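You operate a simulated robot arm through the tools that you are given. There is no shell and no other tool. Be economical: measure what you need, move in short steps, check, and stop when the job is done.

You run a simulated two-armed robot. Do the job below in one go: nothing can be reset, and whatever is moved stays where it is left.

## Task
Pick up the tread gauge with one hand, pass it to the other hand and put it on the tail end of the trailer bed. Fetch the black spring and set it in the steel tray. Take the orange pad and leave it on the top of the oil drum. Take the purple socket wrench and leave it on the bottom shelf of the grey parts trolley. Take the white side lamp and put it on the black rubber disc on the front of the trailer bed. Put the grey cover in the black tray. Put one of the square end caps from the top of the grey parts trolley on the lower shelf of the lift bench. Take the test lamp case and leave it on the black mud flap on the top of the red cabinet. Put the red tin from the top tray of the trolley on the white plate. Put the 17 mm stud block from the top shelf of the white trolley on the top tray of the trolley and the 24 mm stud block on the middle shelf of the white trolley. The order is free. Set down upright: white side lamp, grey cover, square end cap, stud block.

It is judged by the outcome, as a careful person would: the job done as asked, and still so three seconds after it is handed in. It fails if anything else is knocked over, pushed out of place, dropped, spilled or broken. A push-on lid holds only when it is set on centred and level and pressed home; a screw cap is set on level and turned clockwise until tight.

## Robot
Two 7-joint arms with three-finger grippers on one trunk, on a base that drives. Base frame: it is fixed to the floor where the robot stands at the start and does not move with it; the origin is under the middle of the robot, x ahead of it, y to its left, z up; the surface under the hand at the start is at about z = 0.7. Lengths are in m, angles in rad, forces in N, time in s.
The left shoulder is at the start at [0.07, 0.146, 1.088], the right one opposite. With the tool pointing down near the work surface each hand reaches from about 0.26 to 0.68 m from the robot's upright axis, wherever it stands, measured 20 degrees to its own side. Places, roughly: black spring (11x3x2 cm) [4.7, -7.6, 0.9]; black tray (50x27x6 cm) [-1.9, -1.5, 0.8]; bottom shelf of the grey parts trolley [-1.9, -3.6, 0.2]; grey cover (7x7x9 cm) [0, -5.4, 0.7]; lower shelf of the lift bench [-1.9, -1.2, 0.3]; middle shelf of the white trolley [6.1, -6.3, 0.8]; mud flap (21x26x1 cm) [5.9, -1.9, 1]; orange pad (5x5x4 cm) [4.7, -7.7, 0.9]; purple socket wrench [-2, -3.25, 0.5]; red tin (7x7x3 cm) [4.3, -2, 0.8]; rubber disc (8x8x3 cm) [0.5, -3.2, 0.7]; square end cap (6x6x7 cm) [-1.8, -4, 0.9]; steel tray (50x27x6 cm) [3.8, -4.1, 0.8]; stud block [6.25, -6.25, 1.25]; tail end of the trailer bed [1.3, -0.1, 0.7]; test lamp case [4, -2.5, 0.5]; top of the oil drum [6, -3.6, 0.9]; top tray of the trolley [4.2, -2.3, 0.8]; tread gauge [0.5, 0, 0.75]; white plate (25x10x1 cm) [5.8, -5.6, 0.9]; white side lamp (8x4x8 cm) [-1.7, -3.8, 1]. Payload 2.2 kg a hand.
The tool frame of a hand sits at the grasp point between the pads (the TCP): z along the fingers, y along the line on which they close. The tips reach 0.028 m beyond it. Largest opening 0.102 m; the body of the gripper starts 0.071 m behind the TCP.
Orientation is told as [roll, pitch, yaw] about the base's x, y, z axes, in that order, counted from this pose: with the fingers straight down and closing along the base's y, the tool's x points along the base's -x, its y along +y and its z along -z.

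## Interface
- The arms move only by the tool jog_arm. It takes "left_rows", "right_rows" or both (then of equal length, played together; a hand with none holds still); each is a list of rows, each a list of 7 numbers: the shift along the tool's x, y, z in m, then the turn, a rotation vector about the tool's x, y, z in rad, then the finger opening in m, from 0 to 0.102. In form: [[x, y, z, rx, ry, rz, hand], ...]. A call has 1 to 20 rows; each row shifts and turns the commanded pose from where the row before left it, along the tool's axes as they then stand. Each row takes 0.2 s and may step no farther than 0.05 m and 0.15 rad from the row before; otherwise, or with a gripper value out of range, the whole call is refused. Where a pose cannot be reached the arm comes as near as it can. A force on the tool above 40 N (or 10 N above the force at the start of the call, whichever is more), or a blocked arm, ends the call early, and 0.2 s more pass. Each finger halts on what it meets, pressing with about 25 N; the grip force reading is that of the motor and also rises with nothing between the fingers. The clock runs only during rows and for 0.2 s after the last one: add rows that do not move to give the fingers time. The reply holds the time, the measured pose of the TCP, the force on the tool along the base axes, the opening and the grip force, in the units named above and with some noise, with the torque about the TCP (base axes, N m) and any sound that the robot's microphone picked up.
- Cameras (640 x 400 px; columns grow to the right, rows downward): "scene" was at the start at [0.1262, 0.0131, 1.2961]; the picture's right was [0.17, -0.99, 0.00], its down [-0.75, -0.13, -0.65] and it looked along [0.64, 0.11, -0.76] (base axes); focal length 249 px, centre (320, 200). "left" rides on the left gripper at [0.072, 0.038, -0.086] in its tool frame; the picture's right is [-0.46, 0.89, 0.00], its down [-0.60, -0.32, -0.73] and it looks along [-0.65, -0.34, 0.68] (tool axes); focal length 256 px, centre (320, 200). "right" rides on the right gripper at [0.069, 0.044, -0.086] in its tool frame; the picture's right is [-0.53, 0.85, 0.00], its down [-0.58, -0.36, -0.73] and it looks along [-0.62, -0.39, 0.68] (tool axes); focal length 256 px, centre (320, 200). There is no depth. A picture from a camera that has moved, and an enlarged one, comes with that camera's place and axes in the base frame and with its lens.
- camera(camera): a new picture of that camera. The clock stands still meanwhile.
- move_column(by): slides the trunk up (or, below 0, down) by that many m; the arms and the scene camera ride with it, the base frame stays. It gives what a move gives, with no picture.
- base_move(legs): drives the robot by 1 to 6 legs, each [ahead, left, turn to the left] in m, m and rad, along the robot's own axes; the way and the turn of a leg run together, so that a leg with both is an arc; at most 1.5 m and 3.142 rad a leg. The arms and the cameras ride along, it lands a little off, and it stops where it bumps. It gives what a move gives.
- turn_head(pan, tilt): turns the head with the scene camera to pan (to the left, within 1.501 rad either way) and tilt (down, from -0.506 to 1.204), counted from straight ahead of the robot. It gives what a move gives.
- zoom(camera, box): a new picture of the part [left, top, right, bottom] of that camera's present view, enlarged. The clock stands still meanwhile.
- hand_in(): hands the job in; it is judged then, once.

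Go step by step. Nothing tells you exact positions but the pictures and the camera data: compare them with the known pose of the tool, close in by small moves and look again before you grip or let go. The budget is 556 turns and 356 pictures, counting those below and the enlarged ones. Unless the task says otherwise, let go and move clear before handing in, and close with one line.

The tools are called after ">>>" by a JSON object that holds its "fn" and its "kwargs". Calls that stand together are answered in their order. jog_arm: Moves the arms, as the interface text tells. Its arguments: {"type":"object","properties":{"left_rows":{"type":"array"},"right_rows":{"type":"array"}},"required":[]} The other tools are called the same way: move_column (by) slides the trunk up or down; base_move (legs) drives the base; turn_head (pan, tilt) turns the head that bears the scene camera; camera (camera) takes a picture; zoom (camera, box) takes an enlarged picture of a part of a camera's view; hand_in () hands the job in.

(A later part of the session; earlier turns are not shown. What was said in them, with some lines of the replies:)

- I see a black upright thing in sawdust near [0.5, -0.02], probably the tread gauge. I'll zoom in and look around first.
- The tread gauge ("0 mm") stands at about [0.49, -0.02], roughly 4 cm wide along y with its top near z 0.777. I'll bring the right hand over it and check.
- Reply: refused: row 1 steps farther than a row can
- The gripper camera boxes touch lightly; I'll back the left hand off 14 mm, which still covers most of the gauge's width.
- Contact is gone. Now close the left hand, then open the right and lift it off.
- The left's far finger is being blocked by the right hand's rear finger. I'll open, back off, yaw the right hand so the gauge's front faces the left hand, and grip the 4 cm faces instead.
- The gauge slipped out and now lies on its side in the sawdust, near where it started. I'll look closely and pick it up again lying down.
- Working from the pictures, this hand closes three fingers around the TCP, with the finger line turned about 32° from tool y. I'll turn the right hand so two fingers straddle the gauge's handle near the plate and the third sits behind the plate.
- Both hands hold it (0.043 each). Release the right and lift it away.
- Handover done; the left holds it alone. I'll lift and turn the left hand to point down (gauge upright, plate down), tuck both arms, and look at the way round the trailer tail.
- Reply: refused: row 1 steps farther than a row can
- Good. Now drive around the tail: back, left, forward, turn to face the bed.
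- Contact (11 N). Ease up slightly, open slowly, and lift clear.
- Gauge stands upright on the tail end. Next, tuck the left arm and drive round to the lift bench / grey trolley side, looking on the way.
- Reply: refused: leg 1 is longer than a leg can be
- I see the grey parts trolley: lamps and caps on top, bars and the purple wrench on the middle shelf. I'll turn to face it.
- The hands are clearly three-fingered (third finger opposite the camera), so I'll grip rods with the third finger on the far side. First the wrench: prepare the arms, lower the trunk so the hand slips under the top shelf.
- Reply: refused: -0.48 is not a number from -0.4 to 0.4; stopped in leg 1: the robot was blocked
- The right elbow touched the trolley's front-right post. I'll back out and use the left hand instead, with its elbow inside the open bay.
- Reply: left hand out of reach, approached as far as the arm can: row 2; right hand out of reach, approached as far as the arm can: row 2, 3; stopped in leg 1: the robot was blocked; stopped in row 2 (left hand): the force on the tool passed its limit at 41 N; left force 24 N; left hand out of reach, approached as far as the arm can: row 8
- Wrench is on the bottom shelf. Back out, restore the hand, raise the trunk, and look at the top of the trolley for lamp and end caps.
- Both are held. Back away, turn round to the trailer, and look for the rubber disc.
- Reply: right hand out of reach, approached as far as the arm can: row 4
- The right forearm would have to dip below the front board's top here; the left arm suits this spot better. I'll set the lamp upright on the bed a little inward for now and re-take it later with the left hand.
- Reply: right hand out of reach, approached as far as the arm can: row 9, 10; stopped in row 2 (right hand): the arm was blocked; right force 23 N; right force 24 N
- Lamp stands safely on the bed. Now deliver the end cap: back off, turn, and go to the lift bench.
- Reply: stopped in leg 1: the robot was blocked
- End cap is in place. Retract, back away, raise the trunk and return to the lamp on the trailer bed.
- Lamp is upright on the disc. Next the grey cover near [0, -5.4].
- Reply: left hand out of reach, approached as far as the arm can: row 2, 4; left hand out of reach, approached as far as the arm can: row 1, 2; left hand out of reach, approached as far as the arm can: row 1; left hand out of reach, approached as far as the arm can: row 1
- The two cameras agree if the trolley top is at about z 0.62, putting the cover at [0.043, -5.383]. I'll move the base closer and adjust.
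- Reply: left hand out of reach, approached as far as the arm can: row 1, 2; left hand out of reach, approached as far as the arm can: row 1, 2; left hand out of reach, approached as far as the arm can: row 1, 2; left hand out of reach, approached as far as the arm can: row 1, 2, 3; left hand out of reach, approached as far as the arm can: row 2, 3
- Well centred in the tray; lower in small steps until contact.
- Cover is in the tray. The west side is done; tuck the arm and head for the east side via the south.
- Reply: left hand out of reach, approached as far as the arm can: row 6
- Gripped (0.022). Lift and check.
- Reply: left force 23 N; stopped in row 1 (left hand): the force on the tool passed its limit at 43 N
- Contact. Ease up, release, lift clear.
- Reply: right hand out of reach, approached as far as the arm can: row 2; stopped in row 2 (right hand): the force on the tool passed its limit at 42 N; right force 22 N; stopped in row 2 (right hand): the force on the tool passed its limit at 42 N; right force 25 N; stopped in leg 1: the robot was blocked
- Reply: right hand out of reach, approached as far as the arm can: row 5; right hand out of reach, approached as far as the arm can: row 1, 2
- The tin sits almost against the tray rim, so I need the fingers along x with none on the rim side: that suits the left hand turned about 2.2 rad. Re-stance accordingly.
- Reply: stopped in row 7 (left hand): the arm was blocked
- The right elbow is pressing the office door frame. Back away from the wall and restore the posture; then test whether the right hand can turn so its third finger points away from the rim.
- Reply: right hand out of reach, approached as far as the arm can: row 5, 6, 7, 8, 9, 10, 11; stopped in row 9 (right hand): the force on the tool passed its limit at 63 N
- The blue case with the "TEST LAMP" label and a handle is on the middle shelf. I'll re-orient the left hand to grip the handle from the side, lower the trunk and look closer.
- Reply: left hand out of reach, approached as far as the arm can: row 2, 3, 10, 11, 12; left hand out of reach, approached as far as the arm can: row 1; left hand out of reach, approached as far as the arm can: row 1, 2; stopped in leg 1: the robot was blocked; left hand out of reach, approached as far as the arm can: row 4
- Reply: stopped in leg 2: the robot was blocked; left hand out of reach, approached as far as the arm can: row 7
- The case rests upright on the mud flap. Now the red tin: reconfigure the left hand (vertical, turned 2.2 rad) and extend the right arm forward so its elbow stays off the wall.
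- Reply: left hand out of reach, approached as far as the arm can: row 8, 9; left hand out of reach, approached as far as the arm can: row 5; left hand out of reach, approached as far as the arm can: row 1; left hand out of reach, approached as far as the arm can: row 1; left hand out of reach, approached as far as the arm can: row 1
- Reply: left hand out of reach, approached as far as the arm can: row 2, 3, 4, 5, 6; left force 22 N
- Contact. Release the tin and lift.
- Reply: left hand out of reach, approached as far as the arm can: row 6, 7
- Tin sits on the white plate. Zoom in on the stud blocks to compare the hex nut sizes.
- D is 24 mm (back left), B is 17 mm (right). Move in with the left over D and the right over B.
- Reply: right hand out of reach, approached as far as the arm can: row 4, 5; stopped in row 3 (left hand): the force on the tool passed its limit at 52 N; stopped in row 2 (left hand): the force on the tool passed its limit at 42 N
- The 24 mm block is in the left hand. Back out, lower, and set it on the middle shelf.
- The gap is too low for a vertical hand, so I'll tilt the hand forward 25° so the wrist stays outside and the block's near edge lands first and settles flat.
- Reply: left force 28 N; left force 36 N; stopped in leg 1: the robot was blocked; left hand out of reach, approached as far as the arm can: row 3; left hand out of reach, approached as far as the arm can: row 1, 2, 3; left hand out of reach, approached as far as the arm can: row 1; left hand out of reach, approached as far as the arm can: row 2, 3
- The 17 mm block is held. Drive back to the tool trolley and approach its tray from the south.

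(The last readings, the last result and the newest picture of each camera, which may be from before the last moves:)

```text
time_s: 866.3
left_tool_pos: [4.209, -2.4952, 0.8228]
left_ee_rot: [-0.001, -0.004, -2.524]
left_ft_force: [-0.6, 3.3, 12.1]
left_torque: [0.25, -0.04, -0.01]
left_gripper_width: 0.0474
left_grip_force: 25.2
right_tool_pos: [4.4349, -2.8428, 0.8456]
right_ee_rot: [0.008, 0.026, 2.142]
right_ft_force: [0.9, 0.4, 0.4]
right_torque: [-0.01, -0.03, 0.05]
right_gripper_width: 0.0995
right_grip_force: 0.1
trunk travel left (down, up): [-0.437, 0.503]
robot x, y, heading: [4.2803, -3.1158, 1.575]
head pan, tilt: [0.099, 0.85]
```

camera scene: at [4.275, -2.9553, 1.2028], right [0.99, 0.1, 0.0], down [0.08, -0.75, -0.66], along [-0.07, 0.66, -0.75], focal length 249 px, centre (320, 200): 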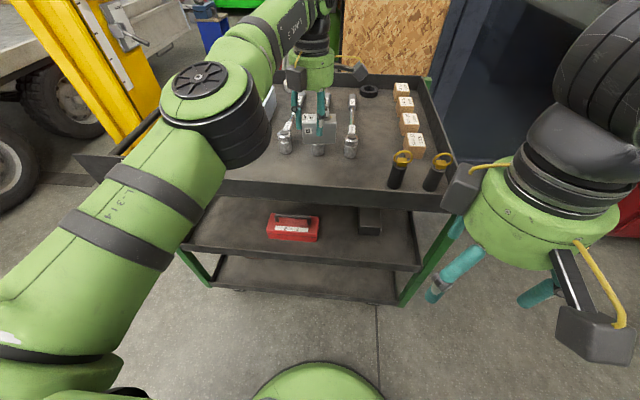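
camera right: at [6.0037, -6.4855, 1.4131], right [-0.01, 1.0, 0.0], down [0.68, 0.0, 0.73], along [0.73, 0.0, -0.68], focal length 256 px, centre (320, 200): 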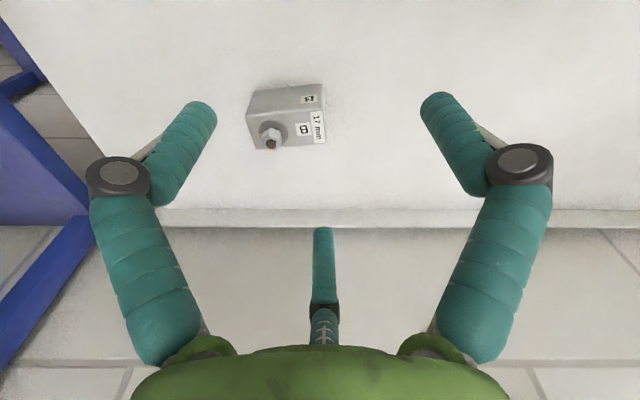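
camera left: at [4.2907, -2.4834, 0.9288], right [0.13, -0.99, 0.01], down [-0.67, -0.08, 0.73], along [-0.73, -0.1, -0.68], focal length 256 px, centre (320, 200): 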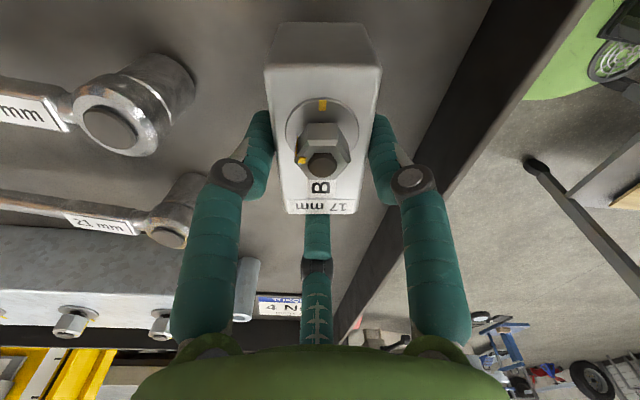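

Contact at 0.823. Release and lift straight up.

>>> {"fn": "jog_arm", "kwargs": {"left_rows": [[0, 0, 0, 0, 0, 0, 0.055], [0, 0, 0, 0, 0, 0, 0.065], [0, 0, 0, 0, 0, 0, 0.072], [0, 0, 0, 0, 0, 0, 0.072]]}}

>>> {"fn": "move_column", "kwargs": {"by": 0.25}}

>>> {"fn": "camera", "kwargs": {"camera": "left"}}

>>> {"fn": "camera", "kwargs": {"camera": "scene"}}

```text
time_s: 867.3
left_tool_pos: [4.2086, -2.4955, 0.8194]
left_ee_rot: [0.006, -0.009, -2.525]
left_ft_force: [0.6, 0.4, 0.4]
left_torque: [0.02, -0.01, -0.01]
left_gripper_width: 0.0722
left_grip_force: 0.0
right_tool_pos: [4.4349, -2.8412, 0.8444]
right_ee_rot: [0.008, 0.026, 2.141]
right_ft_force: [-0.6, 0.0, -0.1]
right_torque: [-0.04, -0.02, -0.02]
right_gripper_width: 0.1
right_grip_force: 0.1
trunk travel left (down, up): [-0.437, 0.503]
robot x, y, heading: [4.2809, -3.1107, 1.572]
head pan, tilt: [0.099, 0.85]
```

```text
time_s: 869.9
left_tool_pos: [4.2088, -2.4958, 1.0694]
left_ee_rot: [0.006, -0.008, -2.524]
left_ft_force: [0.8, -0.5, 0.0]
left_torque: [0.01, 0.01, 0.0]
left_gripper_width: 0.072
left_grip_force: 0.2
right_tool_pos: [4.4337, -2.8416, 1.0945]
right_ee_rot: [0.008, 0.027, 2.143]
right_ft_force: [0.4, 0.1, 0.3]
right_torque: [0.02, -0.01, 0.02]
right_gripper_width: 0.1
right_grip_force: 0.2
trunk travel left (down, up): [-0.687, 0.253]
robot x, y, heading: [4.2849, -3.1143, 1.571]
head pan, tilt: [0.099, 0.85]
```

```text
38 pictures are left
camera left: at [4.2907, -2.4834, 1.1549], right [0.13, -0.99, 0.01], down [-0.67, -0.08, 0.73], along [-0.73, -0.1, -0.68], focal length 256 px, centre (320, 200)
```

left: 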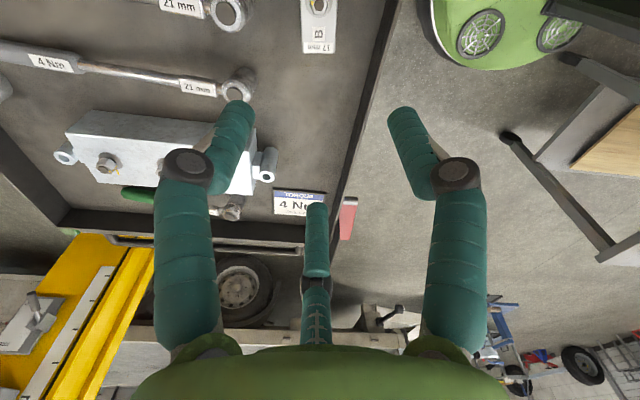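

```text
37 pictures are left
camera scene: at [4.2751, -2.9851, 1.3588], right [0.99, 0.1, 0.0], down [0.08, -0.75, -0.66], along [-0.07, 0.66, -0.75], focal length 249 px, centre (320, 200)
```

scene: 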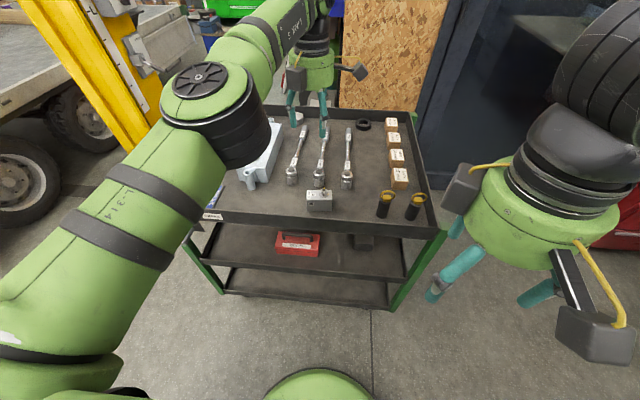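

The 17 mm block stands on the tray. Everything is placed, so I'll move clear before handing in.

>>> {"fn": "base_move", "kwargs": {"legs": [[0, -0.7, 0]]}}

>>> {"fn": "hand_in", "kwargs": {}}

```text
time_s: 873.7
left_tool_pos: [4.9077, -2.494, 1.069]
left_ee_rot: [0.007, -0.009, -2.529]
left_ft_force: [0.3, 0.4, -0.3]
left_torque: [0.03, 0.0, 0.02]
left_gripper_width: 0.072
left_grip_force: 0.2
right_tool_pos: [5.1328, -2.8413, 1.0938]
right_ee_rot: [0.009, 0.025, 2.138]
right_ft_force: [0.6, 0.0, -0.5]
right_torque: [0.0, 0.03, 0.0]
right_gripper_width: 0.1002
right_grip_force: 0.0
trunk travel left (down, up): [-0.687, 0.253]
robot x, y, heading: [4.9814, -3.1159, 1.571]
head pan, tilt: [0.099, 0.85]
```

```text
The job is handed in.
```

All eleven items are where the task asked and the job is handed in, but I dropped the tread gauge once during the first handover attempt (re-picked and passed properly), and the test lamp case slipped the last few centimetres onto the mud flap, where it sits flat with one corner slightly over the edge.
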